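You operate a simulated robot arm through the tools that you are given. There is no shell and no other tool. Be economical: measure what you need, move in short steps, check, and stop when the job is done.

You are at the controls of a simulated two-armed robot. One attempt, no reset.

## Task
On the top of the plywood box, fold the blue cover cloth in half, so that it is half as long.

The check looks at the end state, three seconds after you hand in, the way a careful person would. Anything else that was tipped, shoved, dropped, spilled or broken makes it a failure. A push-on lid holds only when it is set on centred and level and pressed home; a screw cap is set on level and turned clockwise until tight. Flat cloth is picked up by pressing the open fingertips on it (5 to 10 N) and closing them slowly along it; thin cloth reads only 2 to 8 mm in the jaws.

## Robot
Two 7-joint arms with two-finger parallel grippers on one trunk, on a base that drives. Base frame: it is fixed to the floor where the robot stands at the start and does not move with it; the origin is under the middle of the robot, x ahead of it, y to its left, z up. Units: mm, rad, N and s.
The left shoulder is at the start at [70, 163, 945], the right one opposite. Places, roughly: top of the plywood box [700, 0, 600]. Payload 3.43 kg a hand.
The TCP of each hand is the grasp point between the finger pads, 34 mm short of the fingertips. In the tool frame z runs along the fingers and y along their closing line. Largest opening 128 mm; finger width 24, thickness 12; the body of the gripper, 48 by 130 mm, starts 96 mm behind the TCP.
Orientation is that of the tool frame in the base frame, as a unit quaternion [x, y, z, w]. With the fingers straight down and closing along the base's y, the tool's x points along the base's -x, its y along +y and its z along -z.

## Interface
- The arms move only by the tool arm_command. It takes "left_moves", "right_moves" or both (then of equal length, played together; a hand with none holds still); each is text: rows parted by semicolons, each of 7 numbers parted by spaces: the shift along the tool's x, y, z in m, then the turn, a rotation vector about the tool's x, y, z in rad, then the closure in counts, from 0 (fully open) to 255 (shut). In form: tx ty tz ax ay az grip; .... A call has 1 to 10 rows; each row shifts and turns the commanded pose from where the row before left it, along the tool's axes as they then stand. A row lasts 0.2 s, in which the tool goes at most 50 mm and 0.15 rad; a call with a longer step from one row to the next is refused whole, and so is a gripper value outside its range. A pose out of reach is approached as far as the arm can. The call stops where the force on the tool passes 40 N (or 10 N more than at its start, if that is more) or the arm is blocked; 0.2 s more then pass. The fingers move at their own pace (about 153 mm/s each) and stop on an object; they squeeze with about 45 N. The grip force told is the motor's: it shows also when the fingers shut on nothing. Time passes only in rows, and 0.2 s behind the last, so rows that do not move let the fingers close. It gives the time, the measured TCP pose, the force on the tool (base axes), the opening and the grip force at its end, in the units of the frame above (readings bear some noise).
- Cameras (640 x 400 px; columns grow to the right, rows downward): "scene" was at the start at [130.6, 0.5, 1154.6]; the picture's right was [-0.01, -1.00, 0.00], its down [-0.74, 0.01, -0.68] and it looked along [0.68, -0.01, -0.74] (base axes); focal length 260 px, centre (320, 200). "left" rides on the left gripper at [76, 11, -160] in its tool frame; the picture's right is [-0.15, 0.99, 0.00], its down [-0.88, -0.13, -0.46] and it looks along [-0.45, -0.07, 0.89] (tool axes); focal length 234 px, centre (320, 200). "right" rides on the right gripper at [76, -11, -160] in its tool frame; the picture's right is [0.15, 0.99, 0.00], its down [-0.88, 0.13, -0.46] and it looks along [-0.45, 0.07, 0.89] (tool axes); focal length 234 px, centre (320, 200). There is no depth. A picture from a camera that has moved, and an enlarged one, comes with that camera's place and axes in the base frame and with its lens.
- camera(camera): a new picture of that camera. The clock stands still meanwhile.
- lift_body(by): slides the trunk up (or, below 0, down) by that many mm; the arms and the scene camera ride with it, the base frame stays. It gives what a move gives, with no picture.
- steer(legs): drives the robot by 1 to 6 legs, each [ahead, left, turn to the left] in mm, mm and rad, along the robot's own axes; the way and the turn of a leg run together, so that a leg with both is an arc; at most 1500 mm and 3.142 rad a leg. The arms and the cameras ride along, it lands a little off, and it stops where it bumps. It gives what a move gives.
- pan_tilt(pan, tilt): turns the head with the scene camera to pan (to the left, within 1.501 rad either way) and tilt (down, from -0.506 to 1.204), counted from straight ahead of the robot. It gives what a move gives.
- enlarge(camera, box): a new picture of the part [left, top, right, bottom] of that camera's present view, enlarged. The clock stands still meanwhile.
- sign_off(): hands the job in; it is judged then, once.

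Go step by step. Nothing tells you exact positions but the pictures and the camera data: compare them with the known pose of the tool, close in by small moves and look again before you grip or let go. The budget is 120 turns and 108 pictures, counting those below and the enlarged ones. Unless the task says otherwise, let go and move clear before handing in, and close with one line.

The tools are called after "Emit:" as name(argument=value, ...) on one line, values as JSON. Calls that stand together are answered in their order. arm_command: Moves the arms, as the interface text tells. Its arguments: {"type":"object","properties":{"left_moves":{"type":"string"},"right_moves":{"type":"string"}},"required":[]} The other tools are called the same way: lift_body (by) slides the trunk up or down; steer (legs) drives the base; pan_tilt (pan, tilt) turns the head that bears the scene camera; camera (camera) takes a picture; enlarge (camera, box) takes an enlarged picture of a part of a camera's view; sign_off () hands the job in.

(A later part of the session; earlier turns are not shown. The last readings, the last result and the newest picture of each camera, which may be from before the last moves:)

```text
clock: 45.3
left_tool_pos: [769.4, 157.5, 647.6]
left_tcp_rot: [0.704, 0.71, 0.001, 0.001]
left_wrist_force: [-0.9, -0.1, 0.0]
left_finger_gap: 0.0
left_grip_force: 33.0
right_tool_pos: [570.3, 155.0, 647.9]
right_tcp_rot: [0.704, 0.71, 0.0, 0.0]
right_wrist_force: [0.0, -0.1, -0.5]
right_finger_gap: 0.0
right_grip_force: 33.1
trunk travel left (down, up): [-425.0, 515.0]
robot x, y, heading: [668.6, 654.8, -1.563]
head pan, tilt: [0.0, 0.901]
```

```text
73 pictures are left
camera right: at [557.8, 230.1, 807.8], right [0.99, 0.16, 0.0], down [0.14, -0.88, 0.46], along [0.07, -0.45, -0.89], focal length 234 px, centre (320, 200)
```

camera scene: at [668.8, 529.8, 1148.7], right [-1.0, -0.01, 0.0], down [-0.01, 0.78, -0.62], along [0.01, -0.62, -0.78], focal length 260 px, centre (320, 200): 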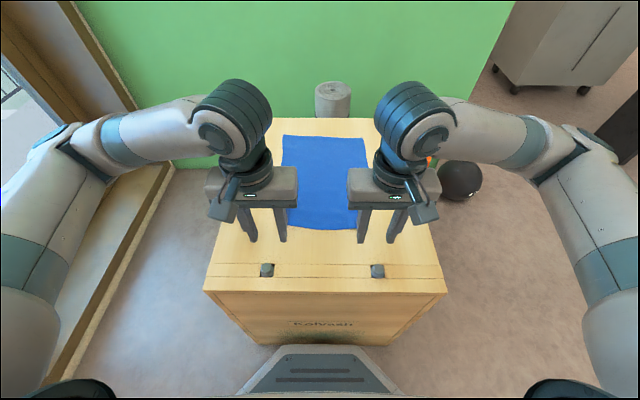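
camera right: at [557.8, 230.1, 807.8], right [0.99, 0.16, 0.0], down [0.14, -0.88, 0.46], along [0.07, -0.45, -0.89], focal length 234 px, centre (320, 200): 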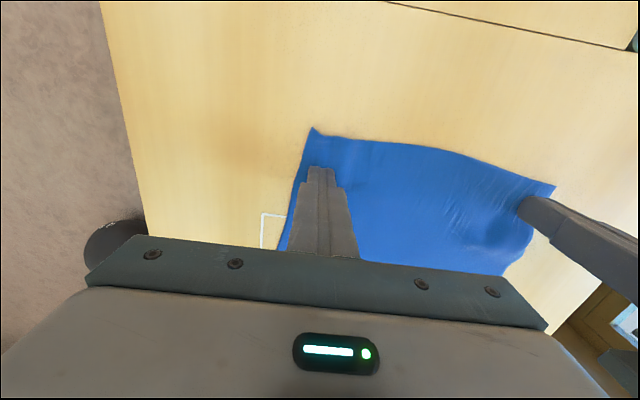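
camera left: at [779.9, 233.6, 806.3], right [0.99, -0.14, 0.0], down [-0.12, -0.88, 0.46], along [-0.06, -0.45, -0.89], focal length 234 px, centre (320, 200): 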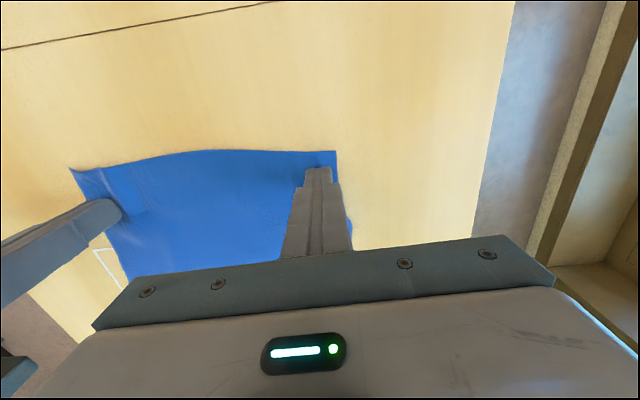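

Emit:
arm_command(left_moves="0 0 0.0015 0 0 0 255;0 0 0.001 0 0 0 255;0.001 0.004 0 0 0 0 255;0.001 0.004 0 0 0 0 255;0.001 0.004 0 0 0 0 255;0.001 0.004 0 0 0 0 255;0 0 0 0 0 0 255", right_moves="0 0 0.0015 0 0 0 255;0 0 0.001 0 0 0 255;0.001 -0.005 0 0 0 0 255;0.001 -0.005 0 0 0 0 255;0.001 -0.005 0 0 0 0 255;0.001 -0.005 0 0 0 0 255;0 0 0 0 0 0 255")

Emit:
camera(camera="left")

Emit:
camera(camera="right")

```text
clock: 46.9
left_tool_pos: [785.8, 162.1, 647.3]
left_tcp_rot: [0.703, 0.711, 0.0, 0.0]
left_wrist_force: [-5.2, -1.3, 6.7]
left_finger_gap: 0.0
left_grip_force: 33.0
right_tool_pos: [547.8, 158.1, 644.8]
right_tcp_rot: [0.703, 0.711, -0.001, 0.001]
right_wrist_force: [6.6, 0.4, 9.9]
right_finger_gap: 0.0
right_grip_force: 33.0
trunk travel left (down, up): [-425.0, 515.0]
robot x, y, heading: [667.4, 655.7, -1.564]
head pan, tilt: [0.0, 0.901]
```

```text
72 pictures are left
camera left: at [796.0, 238.6, 805.5], right [0.99, -0.14, 0.0], down [-0.12, -0.88, 0.46], along [-0.06, -0.45, -0.89], focal length 234 px, centre (320, 200)
```

left: 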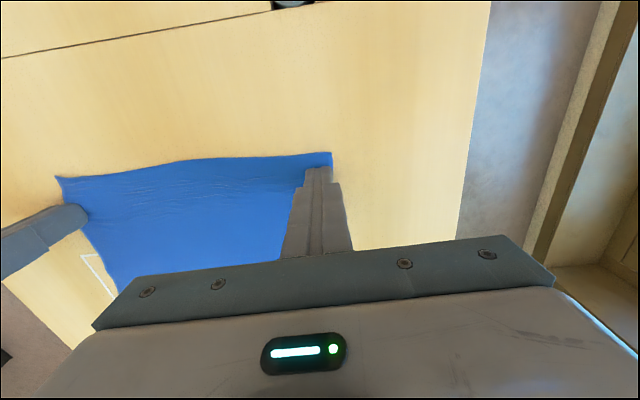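

```text
71 pictures are left
camera right: at [536.6, 234.2, 804.7], right [0.99, 0.16, 0.0], down [0.14, -0.88, 0.46], along [0.07, -0.45, -0.89], focal length 234 px, centre (320, 200)
```

right: 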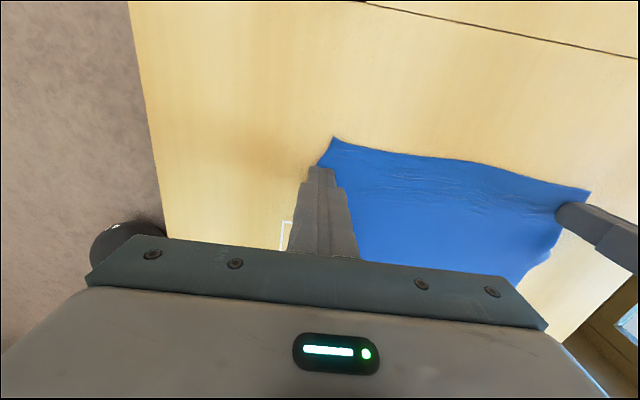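

The near edge is flat again. I'll lift both hands and move them to hover over the far edge, reopened to 45 mm.

Emit:
arm_command(left_moves="0 0 -0.03 0 0 0 255;0 0 -0.03 0 0 0 255;-0.04 -0.002 0 0 0 0 170;-0.04 -0.002 0 0 0 0 170;-0.04 -0.002 0 0 0 0 170;-0.04 -0.002 0 0 0 0 170;-0.04 -0.002 0 0 0 0 170;-0.04 -0.002 0 0 0 0 170;-0.04 -0.002 0 0 0 0 170;-0.04 -0.002 0 0 0 0 170", right_moves="0 0 -0.03 0 0 0 255;0 0 -0.03 0 0 0 255;-0.04 0.003 0 0 0 0 170;-0.04 0.003 0 0 0 0 170;-0.04 0.003 0 0 0 0 170;-0.04 0.003 0 0 0 0 170;-0.04 0.003 0 0 0 0 170;-0.04 0.003 0 0 0 0 170;-0.04 0.003 0 0 0 0 170;-0.04 0.003 0 0 0 0 170")

Emit:
camera(camera="left")

Emit:
camera(camera="right")

Emit:
camera(camera="scene")

```text
clock: 49.1
left_tool_pos: [772.5, -157.8, 704.4]
left_tcp_rot: [0.704, 0.71, -0.001, 0.001]
left_wrist_force: [0.3, 0.1, -0.3]
left_finger_gap: 42.7
left_grip_force: 0.1
right_tool_pos: [575.2, -162.0, 706.6]
right_tcp_rot: [0.704, 0.711, 0.001, 0.0]
right_wrist_force: [-1.0, 0.3, -0.9]
right_finger_gap: 42.6
right_grip_force: 0.2
trunk travel left (down, up): [-425.0, 515.0]
robot x, y, heading: [666.7, 655.8, -1.564]
head pan, tilt: [0.0, 0.901]
```

```text
70 pictures are left
camera left: at [782.9, -81.1, 864.7], right [0.99, -0.14, 0.0], down [-0.12, -0.88, 0.46], along [-0.06, -0.45, -0.89], focal length 234 px, centre (320, 200)
```

left: 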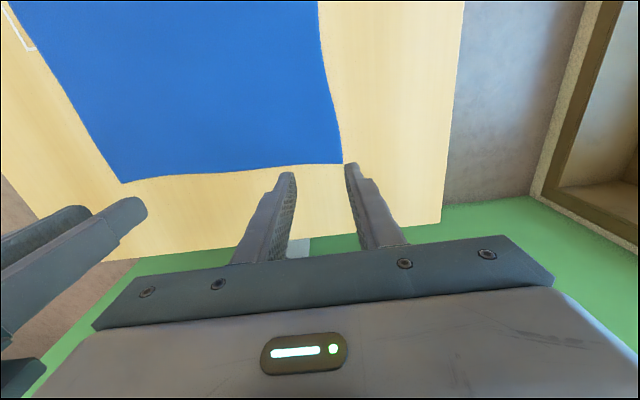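

```text
69 pictures are left
camera right: at [563.4, -86.4, 866.0], right [0.99, 0.16, 0.0], down [0.14, -0.88, 0.46], along [0.07, -0.45, -0.89], focal length 234 px, centre (320, 200)
```

right: 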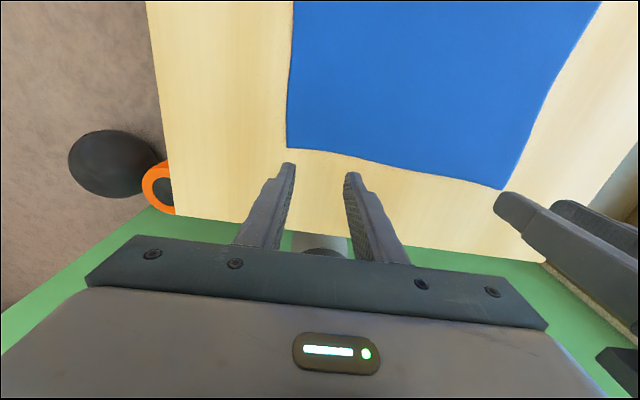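

```text
68 pictures are left
camera scene: at [669.1, 531.4, 1148.8], right [-1.0, -0.01, 0.0], down [-0.01, 0.78, -0.62], along [0.01, -0.62, -0.78], focal length 260 px, centre (320, 200)
```

scene: 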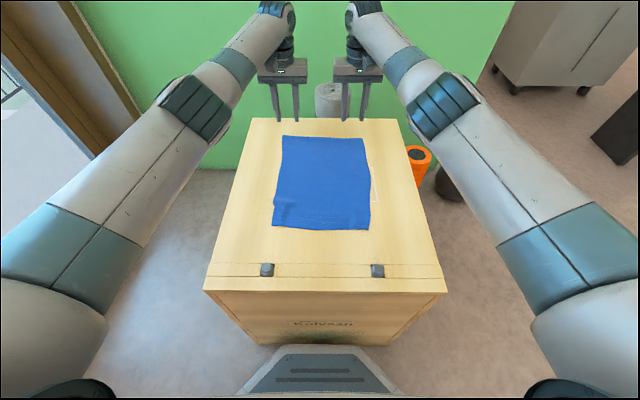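

The far corners measure about (796,-166) and (538,-158). I'll place the fingers with about 18 mm overlap on that edge and come down.

Emit:
arm_command(left_moves="-0.001 -0.0155 0.015 0 0 0 170;0 0 0.015 0 0 0 170;0 0 0.015 0 0 0 170;0 0 0.01 0 0 0 170;0 0 0.002 0 0 0 170;0 0 0.001 0 0 0 170;0 0 0 0 0 0 170", right_moves="0.01 0.002 0.015 0 0 0 170;0 0 0.015 0 0 0 170;0 0 0.015 0 0 0 170;0 0 0.012 0 0 0 170;0 0 0.002 0 0 0 170;0 0 0.001 0 0 0 170;0 0 0 0 0 0 170")

Emit:
camera(camera="left")

Emit:
camera(camera="right")

```text
clock: 50.7
left_tool_pos: [757.8, -156.9, 648.8]
left_tcp_rot: [0.704, 0.71, 0.0, 0.001]
left_wrist_force: [-0.5, -0.4, -0.5]
left_finger_gap: 42.5
left_grip_force: 0.1
right_tool_pos: [577.4, -151.0, 644.8]
right_tcp_rot: [0.704, 0.71, -0.001, 0.001]
right_wrist_force: [-0.6, -1.5, 10.3]
right_finger_gap: 42.8
right_grip_force: 0.0
trunk travel left (down, up): [-425.0, 515.0]
robot x, y, heading: [664.7, 654.0, -1.56]
head pan, tilt: [0.0, 0.901]
```

```text
67 pictures are left
camera left: at [767.9, -82.0, 807.2], right [0.99, -0.14, 0.0], down [-0.12, -0.88, 0.46], along [-0.06, -0.45, -0.89], focal length 234 px, centre (320, 200)
```

left: 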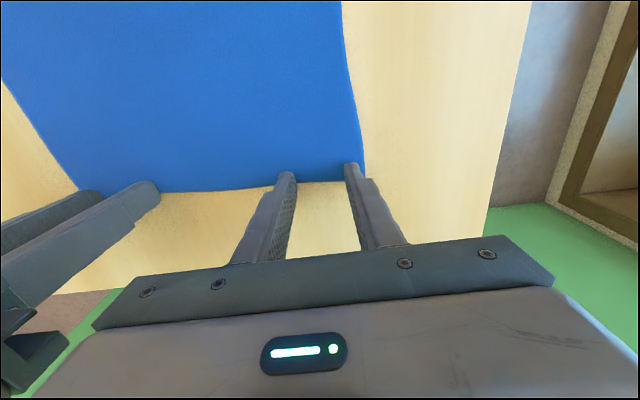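

```text
66 pictures are left
camera right: at [564.4, -75.6, 804.7], right [0.99, 0.16, 0.0], down [0.14, -0.88, 0.46], along [0.07, -0.45, -0.89], focal length 234 px, centre (320, 200)
```

right: 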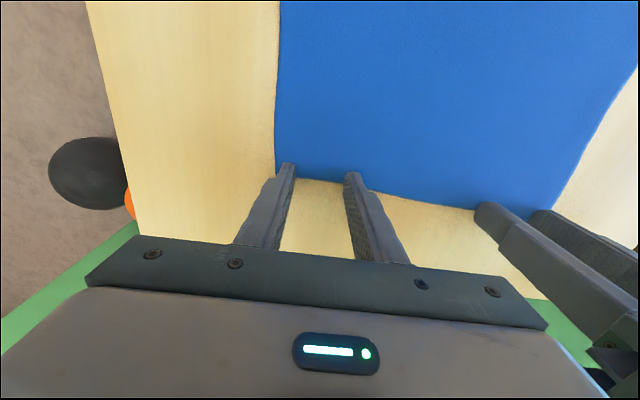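

Emit:
arm_command(left_moves="0 0 0.002 0 0 0 170;0 0 0.0015 0 0 0 170;0 0 0 0 0 0 170;0 0 0 0 0 0 170", right_moves="0 0.002 0 0 0 0 170;0 0 0 0 0 0 170;0 0 0 0 0 0 170;0 0 0 0 0 0 170")

```text
clock: 51.7
left_tool_pos: [758.2, -157.4, 645.8]
left_tcp_rot: [0.704, 0.71, -0.001, 0.001]
left_wrist_force: [-0.7, 0.5, 3.2]
left_finger_gap: 42.5
left_grip_force: 0.1
right_tool_pos: [578.7, -149.6, 646.0]
right_tcp_rot: [0.704, 0.71, -0.001, 0.001]
right_wrist_force: [-2.2, -0.8, 9.4]
right_finger_gap: 42.4
right_grip_force: 0.1
trunk travel left (down, up): [-425.0, 515.0]
robot x, y, heading: [671.7, 652.2, -1.559]
head pan, tilt: [0.0, 0.901]
```

Emit:
arm_command(left_moves="0 0 0.001 0 0 0 170;0 0 0.0002 0 0 0 170;0 0 0 0 0 0 170", right_moves="0 0 0.0003 0 0 0 170;0 0 0 0 0 0 170;0 0 0 0 0 0 170")

```text
clock: 52.5
left_tool_pos: [758.1, -158.0, 646.2]
left_tcp_rot: [0.705, 0.71, 0.0, 0.001]
left_wrist_force: [1.6, -0.2, 12.7]
left_finger_gap: 42.5
left_grip_force: 0.1
right_tool_pos: [579.5, -149.8, 646.9]
right_tcp_rot: [0.704, 0.71, -0.001, 0.0]
right_wrist_force: [0.0, -0.2, 2.0]
right_finger_gap: 42.4
right_grip_force: 0.1
trunk travel left (down, up): [-425.0, 515.0]
robot x, y, heading: [666.6, 654.8, -1.562]
head pan, tilt: [0.0, 0.901]
```

Emit:
arm_command(left_moves="0 0 0 0 0 0 178;0 0 0 0 0 0 186;0 0 0 0 0 0 194;0 0 0 0 0 0 202;0 0 0 0 0 0 210;0 0 0 0 0 0 218;0 0 -0.0002 0 0 0 226;0 0 0 0 0 0 235;0 0 0 0 0 0 245;0 0 0 0 0 0 255", right_moves="0 0 0.0009 0 0 0 170;0 0 0.0003 0 0 0 170;0 0 0 0 0 0 170;0 0 0 0 0 0 170;0 0 0 0 0 0 170;0 0 0 0 0 0 170;0 0 0 0 0 0 170;0 0 0 0 0 0 170;0 0 0 0 0 0 170;0 0 0 0 0 0 170")

Emit:
camera(camera="left")

```text
clock: 54.7
left_tool_pos: [758.0, -158.9, 644.8]
left_tcp_rot: [0.704, 0.71, -0.001, 0.0]
left_wrist_force: [0.5, -1.2, 18.0]
left_finger_gap: 2.2
left_grip_force: 37.1
right_tool_pos: [577.7, -149.7, 646.5]
right_tcp_rot: [0.704, 0.71, -0.001, 0.0]
right_wrist_force: [0.0, 0.2, 0.2]
right_finger_gap: 42.5
right_grip_force: 0.1
trunk travel left (down, up): [-425.0, 515.0]
robot x, y, heading: [668.1, 654.8, -1.56]
head pan, tilt: [0.0, 0.901]
```

```text
65 pictures are left
camera left: at [768.1, -80.8, 804.4], right [0.99, -0.14, 0.0], down [-0.12, -0.88, 0.46], along [-0.06, -0.45, -0.89], focal length 234 px, centre (320, 200)
```

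left: 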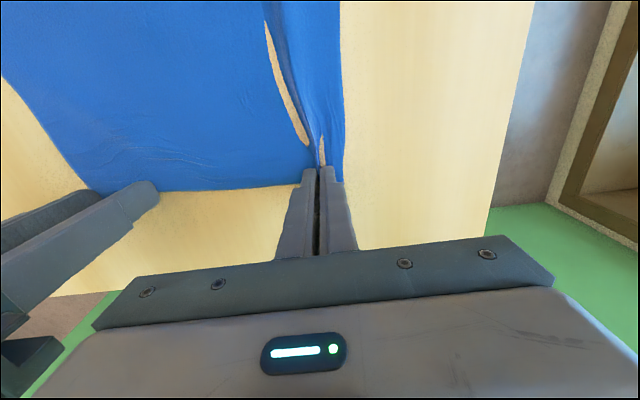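

The left hand has gripped it (2.2 mm). Next I'll check the right hand.

Emit:
arm_command(left_moves="0 0 -0.001 0 0 0 255;0 0 0 0 0 0 255;0 0 0 0 0 0 255;0 0 0 0 0 0 255", right_moves="0 0 0.001 0 0 0 170;0 0 0.001 0 0 0 170;0 0 0 0 0 0 170;0 0 0 0 0 0 170")

Emit:
camera(camera="right")

```text
clock: 55.7
left_tool_pos: [756.4, -155.9, 644.6]
left_tcp_rot: [0.704, 0.71, 0.0, 0.0]
left_wrist_force: [0.9, -1.0, 3.2]
left_finger_gap: 2.4
left_grip_force: 36.9
right_tool_pos: [578.4, -149.6, 645.4]
right_tcp_rot: [0.704, 0.71, -0.002, 0.002]
right_wrist_force: [-3.2, -1.3, 20.3]
right_finger_gap: 42.4
right_grip_force: 0.2
trunk travel left (down, up): [-425.0, 515.0]
robot x, y, heading: [666.8, 655.7, -1.567]
head pan, tilt: [0.0, 0.901]
```

```text
64 pictures are left
camera right: at [566.9, -73.6, 804.4], right [0.99, 0.16, 0.0], down [0.14, -0.88, 0.46], along [0.07, -0.45, -0.89], focal length 234 px, centre (320, 200)
```

right: 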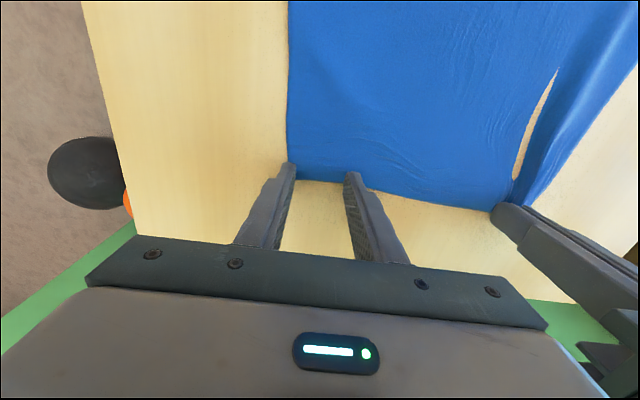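

The cloth shifted, so the right outer finger is only half on it. I'll hop 9 mm inward and re-press.

Emit:
arm_command(right_moves="0 0 -0.006 0 0 0 170;0 0.009 0 0 0 0 170;0.002 0 0.003 0 0 0 170;0 0 0.002 0 0 0 170;0 0 0 0 0 0 170;0 0 0 0 0 0 170;0 0 0 0 0 0 170")

```text
clock: 57.3
left_tool_pos: [758.6, -157.7, 645.8]
left_tcp_rot: [0.705, 0.71, -0.001, 0.0]
left_wrist_force: [-0.8, -0.9, 4.5]
left_finger_gap: 2.3
left_grip_force: 37.3
right_tool_pos: [589.4, -147.9, 644.9]
right_tcp_rot: [0.704, 0.71, -0.001, 0.001]
right_wrist_force: [1.9, 1.0, 11.9]
right_finger_gap: 42.4
right_grip_force: 0.0
trunk travel left (down, up): [-425.0, 515.0]
robot x, y, heading: [665.0, 656.5, -1.564]
head pan, tilt: [0.0, 0.901]
```

Emit:
arm_command(right_moves="0 0 0 0 0 0 178;0 0 0 0 0 0 186;0 0 0 0 0 0 194;0 0 0 0 0 0 202;0 0 0 0 0 0 210;0 0 0 0 0 0 218;0 0 -0.0002 0 0 0 226;0 0 0 0 0 0 235;0 0 0 0 0 0 245;0 0 0 0 0 0 255")

Emit:
camera(camera="right")

```text
clock: 59.5
left_tool_pos: [757.0, -156.9, 646.0]
left_tcp_rot: [0.704, 0.71, -0.002, -0.001]
left_wrist_force: [-14.8, -0.5, -0.2]
left_finger_gap: 2.1
left_grip_force: 36.9
right_tool_pos: [591.6, -147.8, 645.7]
right_tcp_rot: [0.703, 0.711, 0.0, 0.002]
right_wrist_force: [18.2, 2.4, 19.6]
right_finger_gap: 2.0
right_grip_force: 36.8
trunk travel left (down, up): [-425.0, 515.0]
robot x, y, heading: [663.6, 655.2, -1.561]
head pan, tilt: [0.0, 0.901]
```

```text
63 pictures are left
camera right: at [578.0, -71.0, 805.1], right [0.99, 0.16, 0.0], down [0.14, -0.88, 0.46], along [0.07, -0.45, -0.89], focal length 234 px, centre (320, 200)
```

right: 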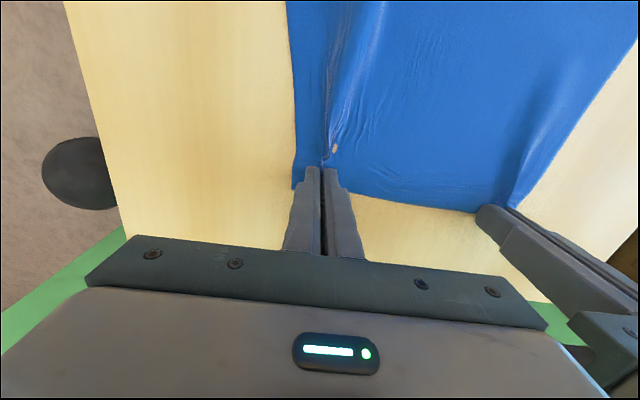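

Both hands grip the far edge (2.1 and 2.0 mm). I'll ease the sideways tension, then start the fold arc, lifting toward me and tilting the fingers forward, and check partway.

Emit:
arm_command(left_moves="0 -0.003 -0.002 0 0 0 255;0.0025 0 -0.0214 0 0 0 255;0.0098 0 -0.0227 0 -0.0667 0 255;0.0129 0 -0.022 0 -0.0667 0 255;0.0161 0 -0.0212 0 -0.0667 0 255;0.0189 0 -0.0203 0 -0.0667 0 255;0.0214 0 -0.0191 0 -0.0667 0 255", right_moves="0 0.003 -0.002 0 0 0 255;0.0025 0 -0.0214 0 0 0 255;0.0098 0 -0.0227 0 -0.0667 0 255;0.0129 0 -0.022 0 -0.0667 0 255;0.0161 0 -0.0212 0 -0.0667 0 255;0.0189 0 -0.0203 0 -0.0667 0 255;0.0214 0 -0.0191 0 -0.0667 0 255")

Emit:
camera(camera="scene")

Emit:
camera(camera="right")

```text
clock: 61.1
left_tool_pos: [755.7, -65.7, 760.2]
left_tcp_rot: [0.693, 0.701, -0.117, 0.119]
left_wrist_force: [-13.7, 0.2, 1.2]
left_finger_gap: 2.5
left_grip_force: 37.1
right_tool_pos: [591.1, -54.1, 756.6]
right_tcp_rot: [0.695, 0.7, -0.118, 0.119]
right_wrist_force: [13.8, 0.6, -1.0]
right_finger_gap: 1.9
right_grip_force: 36.4
trunk travel left (down, up): [-425.0, 515.0]
robot x, y, heading: [665.8, 655.6, -1.558]
head pan, tilt: [0.0, 0.901]
```

```text
62 pictures are left
camera scene: at [669.0, 531.4, 1148.9], right [-1.0, -0.01, 0.0], down [-0.01, 0.78, -0.62], along [0.01, -0.62, -0.78], focal length 260 px, centre (320, 200)
```

scene: 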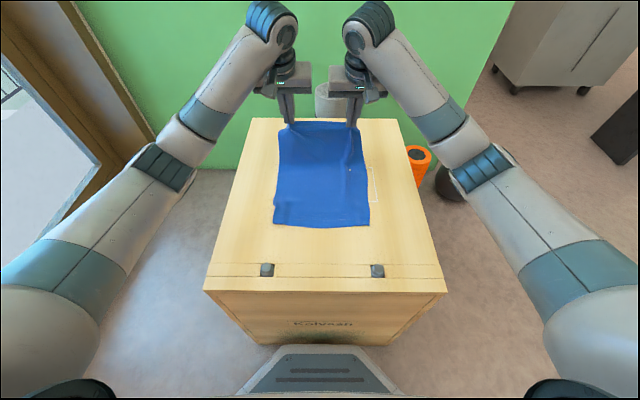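

```text
61 pictures are left
camera right: at [578.5, 68.5, 882.4], right [0.99, 0.15, -0.05], down [0.14, -0.68, 0.72], along [0.07, -0.72, -0.69], focal length 234 px, centre (320, 200)
```

right: 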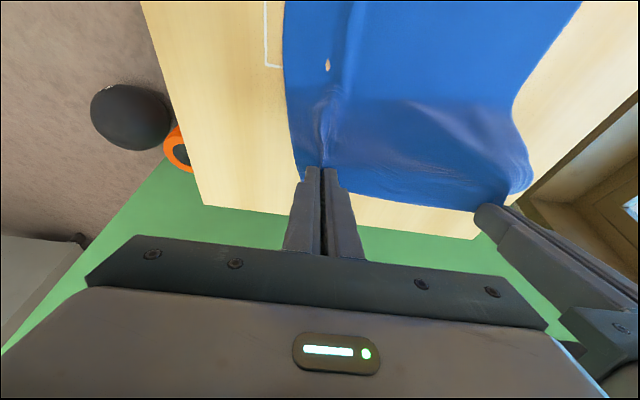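

The cloth is lifting evenly. I'll continue the arc and release a bit of the sideways tension.

Emit:
arm_command(left_moves="0.0236 -0.0015 -0.0179 0 -0.0667 0 255;0.0255 -0.0015 -0.0163 0 -0.0667 0 255;0.027 -0.001 -0.0147 0 -0.0667 0 255;0.028 0 -0.0127 0 -0.0667 0 255;0.0285 0 -0.0106 0 -0.0667 0 255;0.0289 0 -0.0082 0 -0.0667 0 255", right_moves="0.0236 0.0015 -0.0179 0 -0.0667 0 255;0.0255 0.0015 -0.0163 0 -0.0667 0 255;0.027 0.001 -0.0147 0 -0.0667 0 255;0.028 0 -0.0127 0 -0.0667 0 255;0.0285 0 -0.0106 0 -0.0667 0 255;0.0289 0 -0.0082 0 -0.0667 0 255")

Emit:
camera(camera="scene")

Emit:
camera(camera="right")

```text
clock: 62.5
left_tool_pos: [748.6, 111.2, 752.8]
left_tcp_rot: [0.656, 0.663, -0.253, 0.256]
left_wrist_force: [0.0, -0.5, -0.9]
left_finger_gap: 2.2
left_grip_force: 36.8
right_tool_pos: [590.5, 123.4, 753.8]
right_tcp_rot: [0.657, 0.663, -0.253, 0.255]
right_wrist_force: [0.6, -0.3, 0.8]
right_finger_gap: 2.2
right_grip_force: 36.9
trunk travel left (down, up): [-425.0, 515.0]
robot x, y, heading: [667.9, 651.2, -1.565]
head pan, tilt: [0.0, 0.901]
```

```text
60 pictures are left
camera scene: at [668.9, 530.9, 1148.9], right [-1.0, -0.01, 0.0], down [-0.01, 0.78, -0.62], along [0.01, -0.62, -0.78], focal length 260 px, centre (320, 200)
```

scene: 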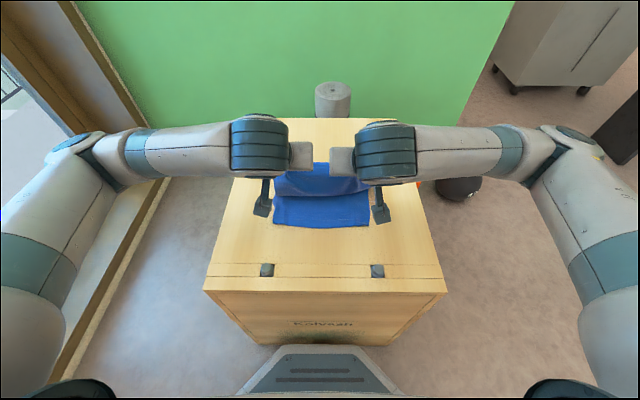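

```text
59 pictures are left
camera right: at [578.1, 286.0, 820.6], right [0.99, 0.12, -0.1], down [0.13, -0.35, 0.93], along [0.07, -0.93, -0.36], focal length 234 px, centre (320, 200)
```

right: 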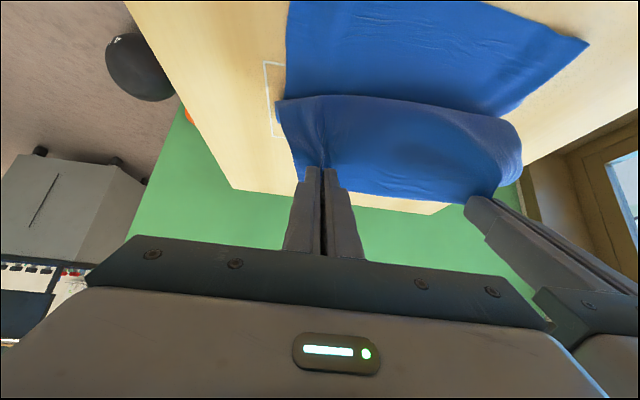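

The fold is forming well. I'll continue down toward the near edge.

Emit:
arm_command(left_moves="0.0289 0 -0.0057 0 -0.0667 0 255;0.0283 0 -0.0028 0 -0.0667 0 255;0.0276 0 0 0 -0.0667 0 255;0.0266 0 0.003 0 -0.0667 0 255;0 0 0 0 0 0 255", right_moves="0.0289 0 -0.0057 0 -0.0667 0 255;0.0283 0 -0.0028 0 -0.0667 0 255;0.0276 0 0 0 -0.0667 0 255;0.0266 0 0.003 0 -0.0667 0 255;0 0 0 0 0 0 255")

Emit:
camera(camera="scene")

Emit:
camera(camera="right")

Emit:
camera(camera="left")

```text
clock: 63.5
left_tool_pos: [737.4, 173.0, 673.7]
left_tcp_rot: [0.619, 0.625, -0.334, 0.338]
left_wrist_force: [0.2, 0.0, -0.4]
left_finger_gap: 2.3
left_grip_force: 37.1
left hand out of reach, approached as far as the arm can: row 2, 3
right_tool_pos: [606.7, 173.9, 669.4]
right_tcp_rot: [0.621, 0.624, -0.336, 0.334]
right_wrist_force: [0.0, 0.0, -0.4]
right_finger_gap: 2.1
right_grip_force: 36.9
right hand out of reach, approached as far as the arm can: row 2, 3
trunk travel left (down, up): [-425.0, 515.0]
robot x, y, heading: [666.8, 653.6, -1.565]
head pan, tilt: [0.0, 0.901]
stopped in row 5 (left hand): the force on the tool passed its limit (the readings are from after the stop); the commanded pose is now the measured one
```

```text
58 pictures are left
camera scene: at [668.8, 530.6, 1148.8], right [-1.0, -0.01, 0.0], down [-0.01, 0.78, -0.62], along [0.01, -0.62, -0.78], focal length 260 px, centre (320, 200)
```

scene: 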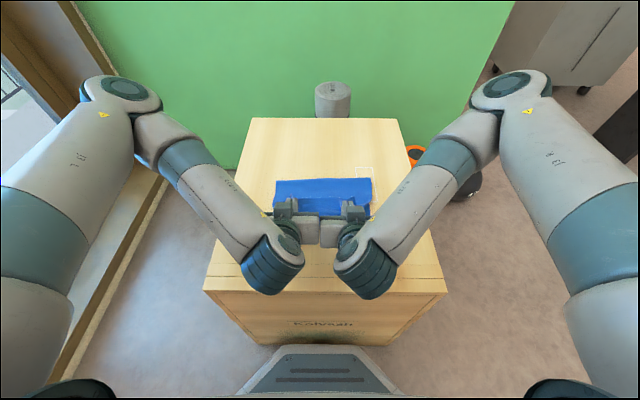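

```text
57 pictures are left
camera right: at [594.1, 349.5, 692.5], right [0.99, 0.09, -0.13], down [0.14, -0.1, 0.99], along [0.07, -0.99, -0.11], focal length 234 px, centre (320, 200)
```

right: 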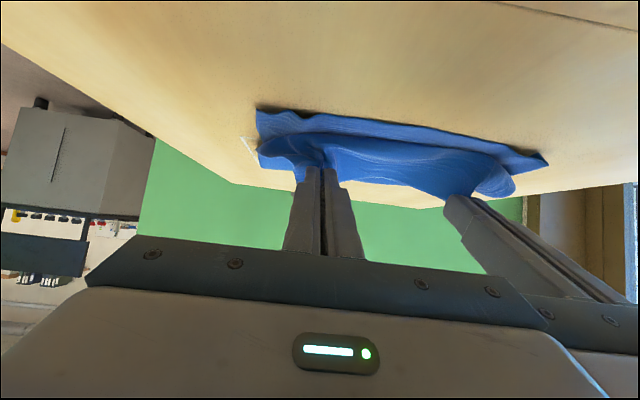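

```text
56 pictures are left
camera left: at [746.3, 347.5, 697.8], right [0.99, -0.07, 0.12], down [-0.13, -0.1, 0.99], along [-0.06, -0.99, -0.11], focal length 234 px, centre (320, 200)
```

left: 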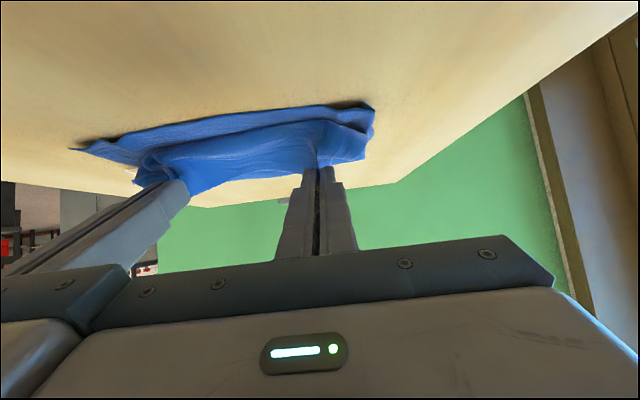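

The two grippers came together (spacing 131 mm) because the arms were too folded to follow. I'll spread them sideways first, then back the base up slightly for the rest of the y travel.

Emit:
arm_command(left_moves="0 0.003 -0.001 0 0 0 255;0 0.004 -0.001 0 0 0 255;0 0.003 0 0 0 0 255;0 0 0 0 0 0 255", right_moves="0 -0.004 -0.001 0 0 0 255;0 -0.005 -0.001 0 0 0 255;0 -0.005 0 0 0 0 255;0 0 0 0 0 0 255")

```text
clock: 64.5
left_tool_pos: [739.9, 169.4, 673.8]
left_tcp_rot: [0.619, 0.626, -0.332, 0.338]
left_wrist_force: [-0.7, -0.2, -0.5]
left_finger_gap: 2.4
left_grip_force: 36.5
left hand out of reach, approached as far as the arm can: row 2
right_tool_pos: [598.3, 170.6, 664.9]
right_tcp_rot: [0.62, 0.625, -0.337, 0.334]
right_wrist_force: [0.2, 0.0, -0.2]
right_finger_gap: 2.0
right_grip_force: 36.7
right hand out of reach, approached as far as the arm can: row 2
trunk travel left (down, up): [-425.0, 515.0]
robot x, y, heading: [669.1, 653.2, -1.564]
head pan, tilt: [0.0, 0.901]
```

The arms are too folded for this low tilted pose. Raising the trunk while lowering the hands relative to it should give them room; I'll do it in small alternating steps.

Emit:
lift_body(by=40)

Emit:
arm_command(left_moves="0.0085 0.002 0.0054 0 0 0 255;0.0085 0.002 0.0054 0 0 0 255;0.0085 0.002 0.0054 0 0 0 255;0.0085 0 0.0054 0 0 0 255;0 0 0 0 0 0 255", right_moves="0.0085 -0.002 0.0054 0 0 0 255;0.0085 -0.002 0.0054 0 0 0 255;0.0085 0 0.0054 0 0 0 255;0.006 0 0.004 0 0 0 255;0 0 0 0 0 0 255")

```text
clock: 65.3
left_tool_pos: [737.7, 168.3, 713.3]
left_tcp_rot: [0.619, 0.626, -0.332, 0.338]
left_wrist_force: [-0.5, -0.5, 0.1]
left_finger_gap: 2.2
left_grip_force: 37.1
right_tool_pos: [597.3, 170.4, 704.5]
right_tcp_rot: [0.62, 0.625, -0.337, 0.335]
right_wrist_force: [-1.2, 0.2, -1.5]
right_finger_gap: 2.0
right_grip_force: 36.9
trunk travel left (down, up): [-465.0, 475.0]
robot x, y, heading: [665.1, 654.5, -1.558]
head pan, tilt: [0.0, 0.901]
```

```text
clock: 66.5
left_tool_pos: [746.4, 169.1, 672.8]
left_tcp_rot: [0.619, 0.625, -0.333, 0.338]
left_wrist_force: [0.2, -0.2, -0.3]
left_finger_gap: 2.4
left_grip_force: 37.3
right_tool_pos: [592.5, 171.9, 667.3]
right_tcp_rot: [0.62, 0.625, -0.336, 0.334]
right_wrist_force: [0.5, -0.7, 0.2]
right_finger_gap: 2.5
right_grip_force: 36.5
trunk travel left (down, up): [-465.0, 475.0]
robot x, y, heading: [666.0, 654.0, -1.565]
head pan, tilt: [0.0, 0.901]
```

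Emit:
lift_body(by=40)

Emit:
arm_command(left_moves="0.0106 0.001 0.0021 0 0 0 255;0.0106 0.001 0.0021 0 0 0 255;0.0106 0.001 0.0021 0 0 0 255;0.0106 0 0.0021 0 0 0 255;0 0 0 0 0 0 255", right_moves="0.0097 -0.001 0.0016 0 0 0 255;0.0097 -0.001 0.0016 0 0 0 255;0.0097 -0.001 0.0016 0 0 0 255;0.0097 0 0.0016 0 0 0 255;0 0 0 0 0 0 255")

Emit:
camera(camera="left")

Emit:
camera(camera="scene")

```text
clock: 67.3
left_tool_pos: [746.1, 170.0, 714.1]
left_tcp_rot: [0.619, 0.627, -0.332, 0.338]
left_wrist_force: [-0.2, -0.5, 0.4]
left_finger_gap: 2.6
left_grip_force: 37.0
right_tool_pos: [592.6, 172.0, 706.4]
right_tcp_rot: [0.62, 0.625, -0.336, 0.335]
right_wrist_force: [0.3, -0.3, -0.5]
right_finger_gap: 1.9
right_grip_force: 36.5
trunk travel left (down, up): [-505.0, 435.0]
robot x, y, heading: [666.9, 652.6, -1.563]
head pan, tilt: [0.0, 0.901]
```

```text
clock: 68.5
left_tool_pos: [748.5, 186.8, 673.6]
left_tcp_rot: [0.619, 0.625, -0.334, 0.338]
left_wrist_force: [-2.0, 0.2, -0.5]
left_finger_gap: 2.4
left_grip_force: 37.2
right_tool_pos: [589.2, 187.5, 672.2]
right_tcp_rot: [0.62, 0.625, -0.336, 0.335]
right_wrist_force: [3.3, -0.4, -1.2]
right_finger_gap: 2.6
right_grip_force: 36.4
trunk travel left (down, up): [-505.0, 435.0]
robot x, y, heading: [663.0, 656.0, -1.561]
head pan, tilt: [0.0, 0.901]
```

```text
55 pictures are left
camera left: at [757.6, 361.7, 697.5], right [0.99, -0.07, 0.12], down [-0.13, -0.1, 0.99], along [-0.06, -0.99, -0.11], focal length 234 px, centre (320, 200)
```

left: 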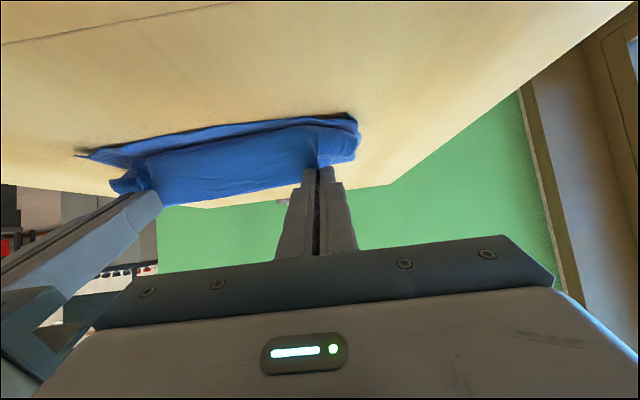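

```text
54 pictures are left
camera scene: at [668.4, 530.5, 1228.8], right [-1.0, -0.01, 0.0], down [-0.01, 0.78, -0.62], along [0.01, -0.62, -0.78], focal length 260 px, centre (320, 200)
```

scene: 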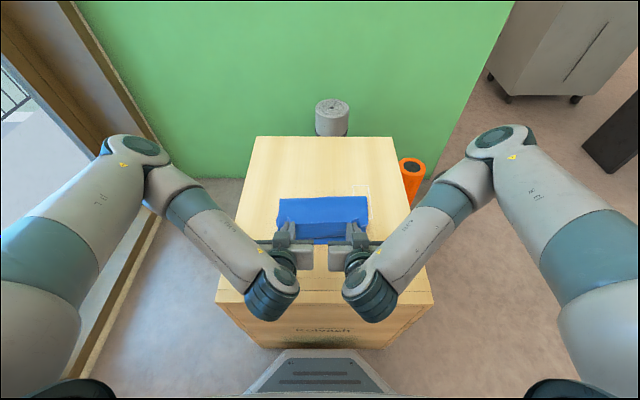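

Emit:
enlarge(camera="scene", box=[250, 170, 410, 270])

Emit:
arm_command(left_moves="0.0086 0 -0.0004 0 0 0 255;0.0086 0 -0.0004 0 0 0 255;0.0086 0 -0.0004 0 0 0 255;0 0 0 0 0 0 255", right_moves="0.0086 0 -0.0004 0 0 0 255;0.0086 0 -0.0004 0 0 0 255;0.0086 0 -0.0004 0 0 0 255;0 0 0 0 0 0 255")

Emit:
enlarge(camera="left", box=[60, 80, 400, 220])

Emit:
enlarge(camera="right", box=[220, 80, 560, 220])

```text
4.00 times, centred on (330, 220) of scene
camera zoom: at [668.4, 530.5, 1228.8], right [-1.0, -0.01, 0.0], down [-0.01, 0.78, -0.62], along [0.01, -0.62, -0.78], focal length 1041 px, centre (280, 120)
```

zoom: 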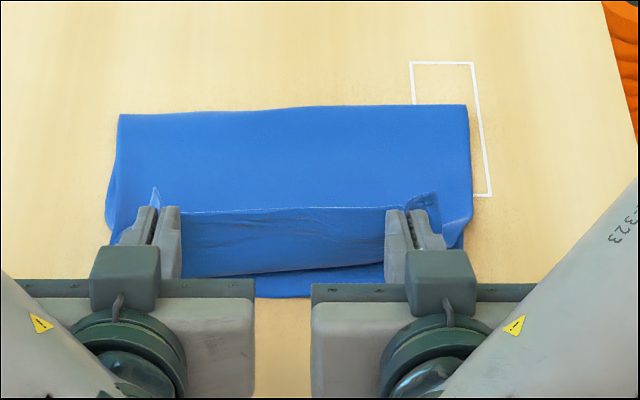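

```text
clock: 69.5
left_tool_pos: [747.6, 201.0, 653.2]
left_tcp_rot: [0.619, 0.625, -0.333, 0.339]
left_wrist_force: [-3.3, 0.3, 0.4]
left_finger_gap: 2.4
left_grip_force: 37.3
right_tool_pos: [588.7, 203.3, 650.4]
right_tcp_rot: [0.62, 0.625, -0.336, 0.335]
right_wrist_force: [2.9, 1.0, 0.8]
right_finger_gap: 1.9
right_grip_force: 37.0
trunk travel left (down, up): [-505.0, 435.0]
robot x, y, heading: [665.2, 655.2, -1.559]
head pan, tilt: [0.0, 0.901]
```

```text
1.88 times, centred on (230, 150) of left
camera zoom: at [757.1, 376.7, 677.1], right [0.99, -0.07, 0.12], down [-0.13, -0.1, 0.99], along [-0.06, -0.99, -0.11], focal length 441 px, centre (489, 294)
```

zoom: 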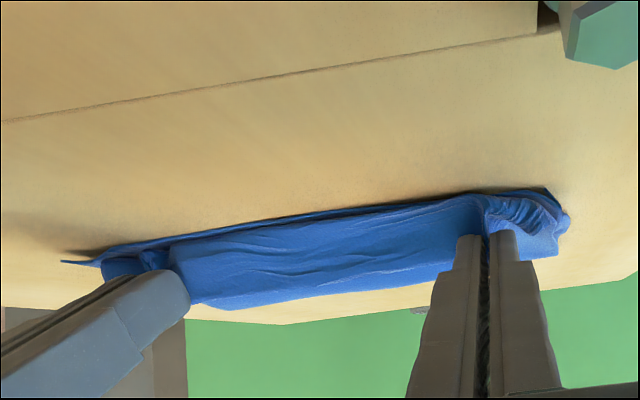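

```text
1.88 times, centred on (390, 150) of right
camera zoom: at [576.7, 378.1, 674.4], right [0.99, 0.09, -0.13], down [0.14, -0.1, 0.99], along [0.07, -0.99, -0.11], focal length 441 px, centre (188, 294)
```

zoom: 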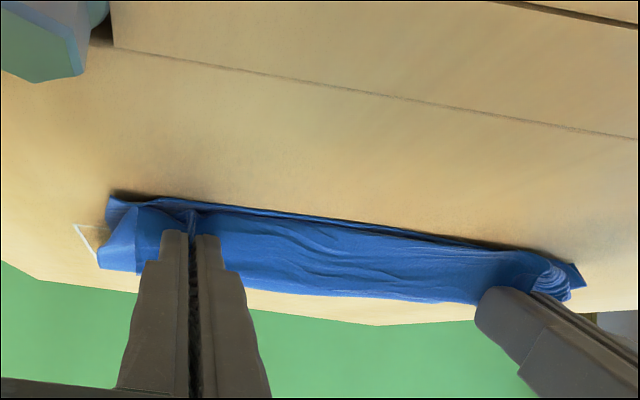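

The flap is above the near edge, with its tips at y≈173 and about 20 mm up. I'll lower it the rest of the way and then open slowly to spread out the bunched corners.

Emit:
arm_command(left_moves="0.0044 0.001 0.0021 0 0 0 255;0.0044 0 0.0025 0 0 0 255;0.0044 0 0.0025 0 0 0 255;0 0 0 0 0 0 255", right_moves="0.0037 -0.001 0.0014 0 0 0 255;0.0037 0 0.0018 0 0 0 255;0.0037 0 0.0018 0 0 0 255;0 0 0 0 0 0 255")

Emit:
enlarge(camera="right", box=[220, 80, 560, 220])

Emit:
enlarge(camera="scene", box=[250, 170, 410, 270])

```text
clock: 70.5
left_tool_pos: [749.3, 201.7, 641.3]
left_tcp_rot: [0.618, 0.625, -0.335, 0.339]
left_wrist_force: [-10.3, -6.1, 24.6]
left_finger_gap: 2.0
left_grip_force: 37.4
right_tool_pos: [588.8, 204.7, 641.8]
right_tcp_rot: [0.619, 0.623, -0.338, 0.337]
right_wrist_force: [4.0, -5.8, 25.6]
right_finger_gap: 2.0
right_grip_force: 36.2
trunk travel left (down, up): [-505.0, 435.0]
robot x, y, heading: [667.0, 653.5, -1.56]
head pan, tilt: [0.0, 0.901]
```

```text
1.88 times, centred on (390, 150) of right
camera zoom: at [577.0, 380.3, 664.3], right [0.99, 0.08, -0.13], down [0.13, -0.1, 0.99], along [0.07, -0.99, -0.11], focal length 441 px, centre (188, 294)
```

zoom: 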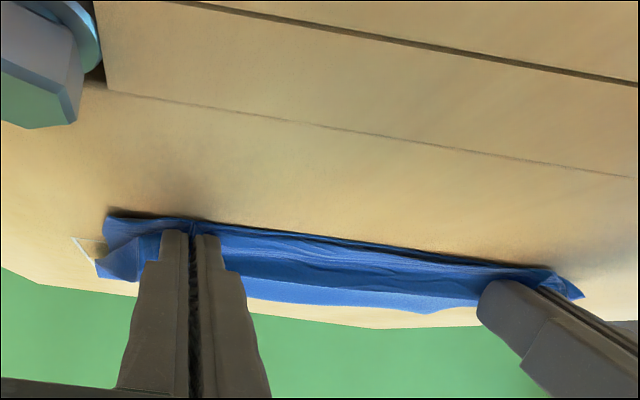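

```text
4.00 times, centred on (330, 220) of scene
camera zoom: at [668.3, 533.1, 1229.7], right [-1.0, -0.01, 0.0], down [-0.01, 0.78, -0.62], along [0.01, -0.62, -0.78], focal length 1041 px, centre (280, 120)
```

zoom: 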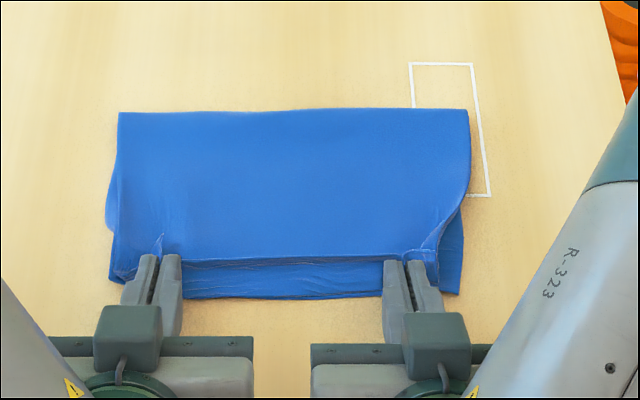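

Emit:
arm_command(left_moves="-0.002 0 -0.0013 0 0 0 255;0 0 0 0 0 0 240;0 0 0 0 0 0 225;0 0 0 0 0 0 210;0 0 0 0 0 0 195;0 0 0 0 0 0 180;0 0 0 0 0 0 170;0 0 0 0 0 0 170", right_moves="-0.002 0 -0.0013 0 0 0 255;0 0 0 0 0 0 240;0 0 0 0 0 0 225;0 0 0 0 0 0 210;0 0 0 0 0 0 195;0 0 0 0 0 0 180;0 0 0 0 0 0 170;0 0 0 0 0 0 170")

Emit:
enlarge(camera="right", box=[220, 80, 560, 220])

Emit:
enlarge(camera="scene", box=[250, 170, 410, 270])

```text
clock: 72.3
left_tool_pos: [749.4, 202.8, 640.7]
left_tcp_rot: [0.619, 0.625, -0.334, 0.339]
left_wrist_force: [-4.8, 2.1, 24.0]
left_finger_gap: 33.2
left_grip_force: 0.1
right_tool_pos: [588.3, 205.6, 642.1]
right_tcp_rot: [0.62, 0.625, -0.337, 0.335]
right_wrist_force: [-1.1, -0.4, 2.5]
right_finger_gap: 42.4
right_grip_force: 0.1
trunk travel left (down, up): [-505.0, 435.0]
robot x, y, heading: [664.9, 655.6, -1.563]
head pan, tilt: [0.0, 0.901]
```

```text
1.88 times, centred on (390, 150) of right
camera zoom: at [576.0, 380.7, 665.4], right [0.99, 0.09, -0.13], down [0.14, -0.1, 0.99], along [0.07, -0.99, -0.11], focal length 441 px, centre (188, 294)
```

zoom: 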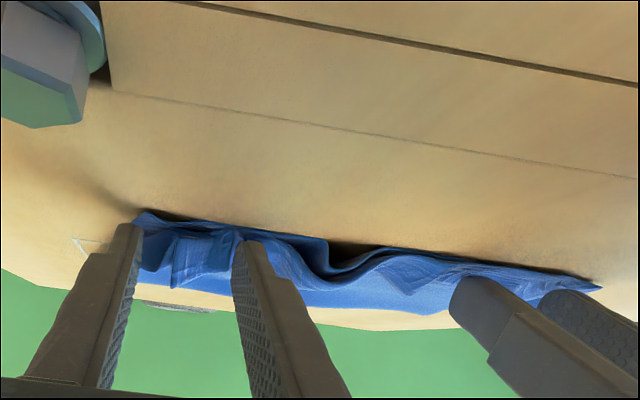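

```text
4.00 times, centred on (330, 220) of scene
camera zoom: at [668.1, 532.6, 1229.1], right [-1.0, -0.01, 0.0], down [-0.01, 0.78, -0.62], along [0.01, -0.62, -0.78], focal length 1041 px, centre (280, 120)
```

zoom: 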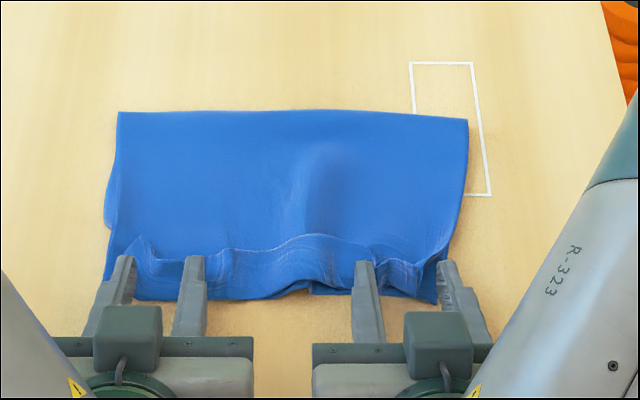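

Opening pushed a wrinkle into the middle of the edge. I'll back off gently, look, and then smooth it outward.

Emit:
arm_command(left_moves="-0.0042 0 -0.0027 0 0 0 170;-0.0042 0 -0.0027 0 0 0 170;0 0 -0.02 0 0 0 170;0 0 -0.03 0 0 0 170;0 0.01 -0.03 0 0 0 170;-0.03 0.02 -0.02 0 0.1 0 170;-0.03 0.02 -0.02 0 0.1 0 170;-0.03 0.02 -0.02 0 0.1 0 170", right_moves="-0.0042 0 -0.0027 0 0 0 170;-0.0042 0 -0.0027 0 0 0 170;0 0 -0.02 0 0 0 170;0 0 -0.03 0 0 0 170;0 -0.01 -0.03 0 0 0 170;-0.03 -0.02 -0.02 0 0.1 0 170;-0.03 -0.02 -0.02 0 0.1 0 170;-0.03 -0.02 -0.02 0 0.1 0 170")

Emit:
enlarge(camera="scene", box=[240, 160, 420, 272])

```text
clock: 73.8
left_tool_pos: [737.4, 224.2, 691.7]
left_tcp_rot: [0.63, 0.639, -0.305, 0.318]
left_wrist_force: [5.6, 1.3, -1.0]
left_finger_gap: 42.5
left_grip_force: 0.0
left hand out of reach, approached as far as the arm can: row 4, 5, 6
right_tool_pos: [603.3, 224.2, 690.5]
right_tcp_rot: [0.633, 0.637, -0.317, 0.303]
right_wrist_force: [-5.2, 0.2, 0.7]
right_finger_gap: 42.9
right_grip_force: 0.1
right hand out of reach, approached as far as the arm can: row 4, 5, 6
trunk travel left (down, up): [-505.0, 435.0]
robot x, y, heading: [663.1, 655.5, -1.56]
head pan, tilt: [0.0, 0.901]
stopped in row 6 (left hand): the force on the tool passed its limit (the readings are from after the stop); the commanded pose is now the measured one
```

```text
3.56 times, centred on (330, 216) of scene
camera zoom: at [668.9, 531.0, 1228.8], right [-1.0, -0.01, 0.0], down [-0.01, 0.78, -0.62], along [0.01, -0.62, -0.78], focal length 925 px, centre (284, 143)
```

zoom: 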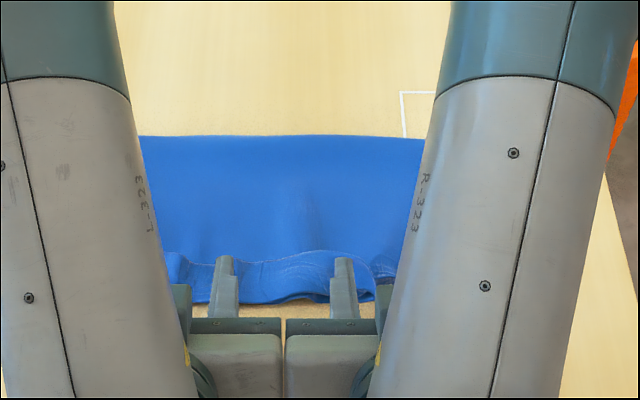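

Emit:
lift_body(by=60)

Emit:
arm_command(left_moves="0 0.006 0.002 0 0 0 170;0 0.006 0.002 0 0 0 170;0 0.006 0.005 0 0.1 0 170;0 0.006 0.005 0 0.1 0 170;0 0.005 0.005 0 0.1 0 170;0 0.005 0 0 0.1 0 170;0 0.005 0 0 0.1 0 170;0 0.005 0 0 0.1 0 170;0 0.005 0 0 0.1 0 170;0 0.005 0 0 0.1 0 170", right_moves="0 -0.006 0.002 0 0 0 170;0 -0.006 0.002 0 0 0 170;0 -0.006 0.005 0 0.1 0 170;0 -0.006 0.005 0 0.1 0 170;0 -0.005 0.005 0 0.1 0 170;0 -0.005 0 0 0.1 0 170;0 -0.005 0 0 0.1 0 170;0 -0.005 0 0 0.1 0 170;0 -0.005 0 0 0.1 0 170;0 -0.005 0 0 0.1 0 170")

Emit:
camera(camera="scene")

Emit:
camera(camera="left")

```text
clock: 74.8
left_tool_pos: [738.6, 225.4, 752.1]
left_tcp_rot: [0.629, 0.64, -0.305, 0.318]
left_wrist_force: [11.7, 1.8, 0.8]
left_finger_gap: 42.5
left_grip_force: 0.1
right_tool_pos: [604.4, 224.5, 750.8]
right_tcp_rot: [0.633, 0.638, -0.317, 0.304]
right_wrist_force: [-10.9, -1.3, 1.5]
right_finger_gap: 42.6
right_grip_force: 0.0
trunk travel left (down, up): [-565.0, 375.0]
robot x, y, heading: [662.0, 656.0, -1.561]
head pan, tilt: [0.0, 0.901]
```

```text
clock: 77.0
left_tool_pos: [789.5, 209.8, 736.7]
left_tcp_rot: [0.699, 0.713, -0.037, 0.044]
left_wrist_force: [0.3, 0.1, 1.3]
left_finger_gap: 42.5
left_grip_force: 0.1
left hand out of reach, approached as far as the arm can: row 2
right_tool_pos: [551.5, 209.1, 738.0]
right_tcp_rot: [0.706, 0.706, -0.045, 0.033]
right_wrist_force: [-0.2, -0.2, -0.5]
right_finger_gap: 42.5
right_grip_force: 0.0
right hand out of reach, approached as far as the arm can: row 1
trunk travel left (down, up): [-565.0, 375.0]
robot x, y, heading: [664.4, 655.7, -1.564]
head pan, tilt: [0.0, 0.901]
```

```text
45 pictures are left
camera scene: at [668.9, 530.1, 1288.8], right [-1.0, -0.01, 0.0], down [-0.01, 0.78, -0.62], along [0.01, -0.62, -0.78], focal length 260 px, centre (320, 200)
```

scene: 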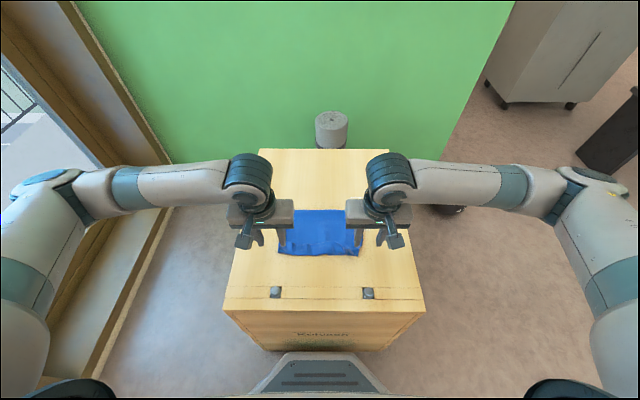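

```text
44 pictures are left
camera left: at [797.8, 303.5, 886.0], right [0.99, -0.12, 0.03], down [-0.12, -0.83, 0.55], along [-0.05, -0.55, -0.83], focal length 234 px, centre (320, 200)
```

left: 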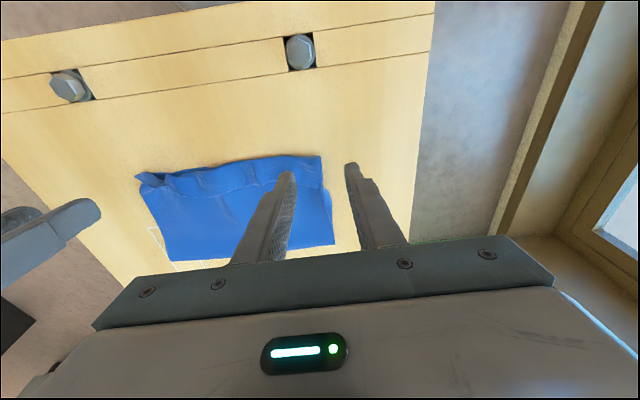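

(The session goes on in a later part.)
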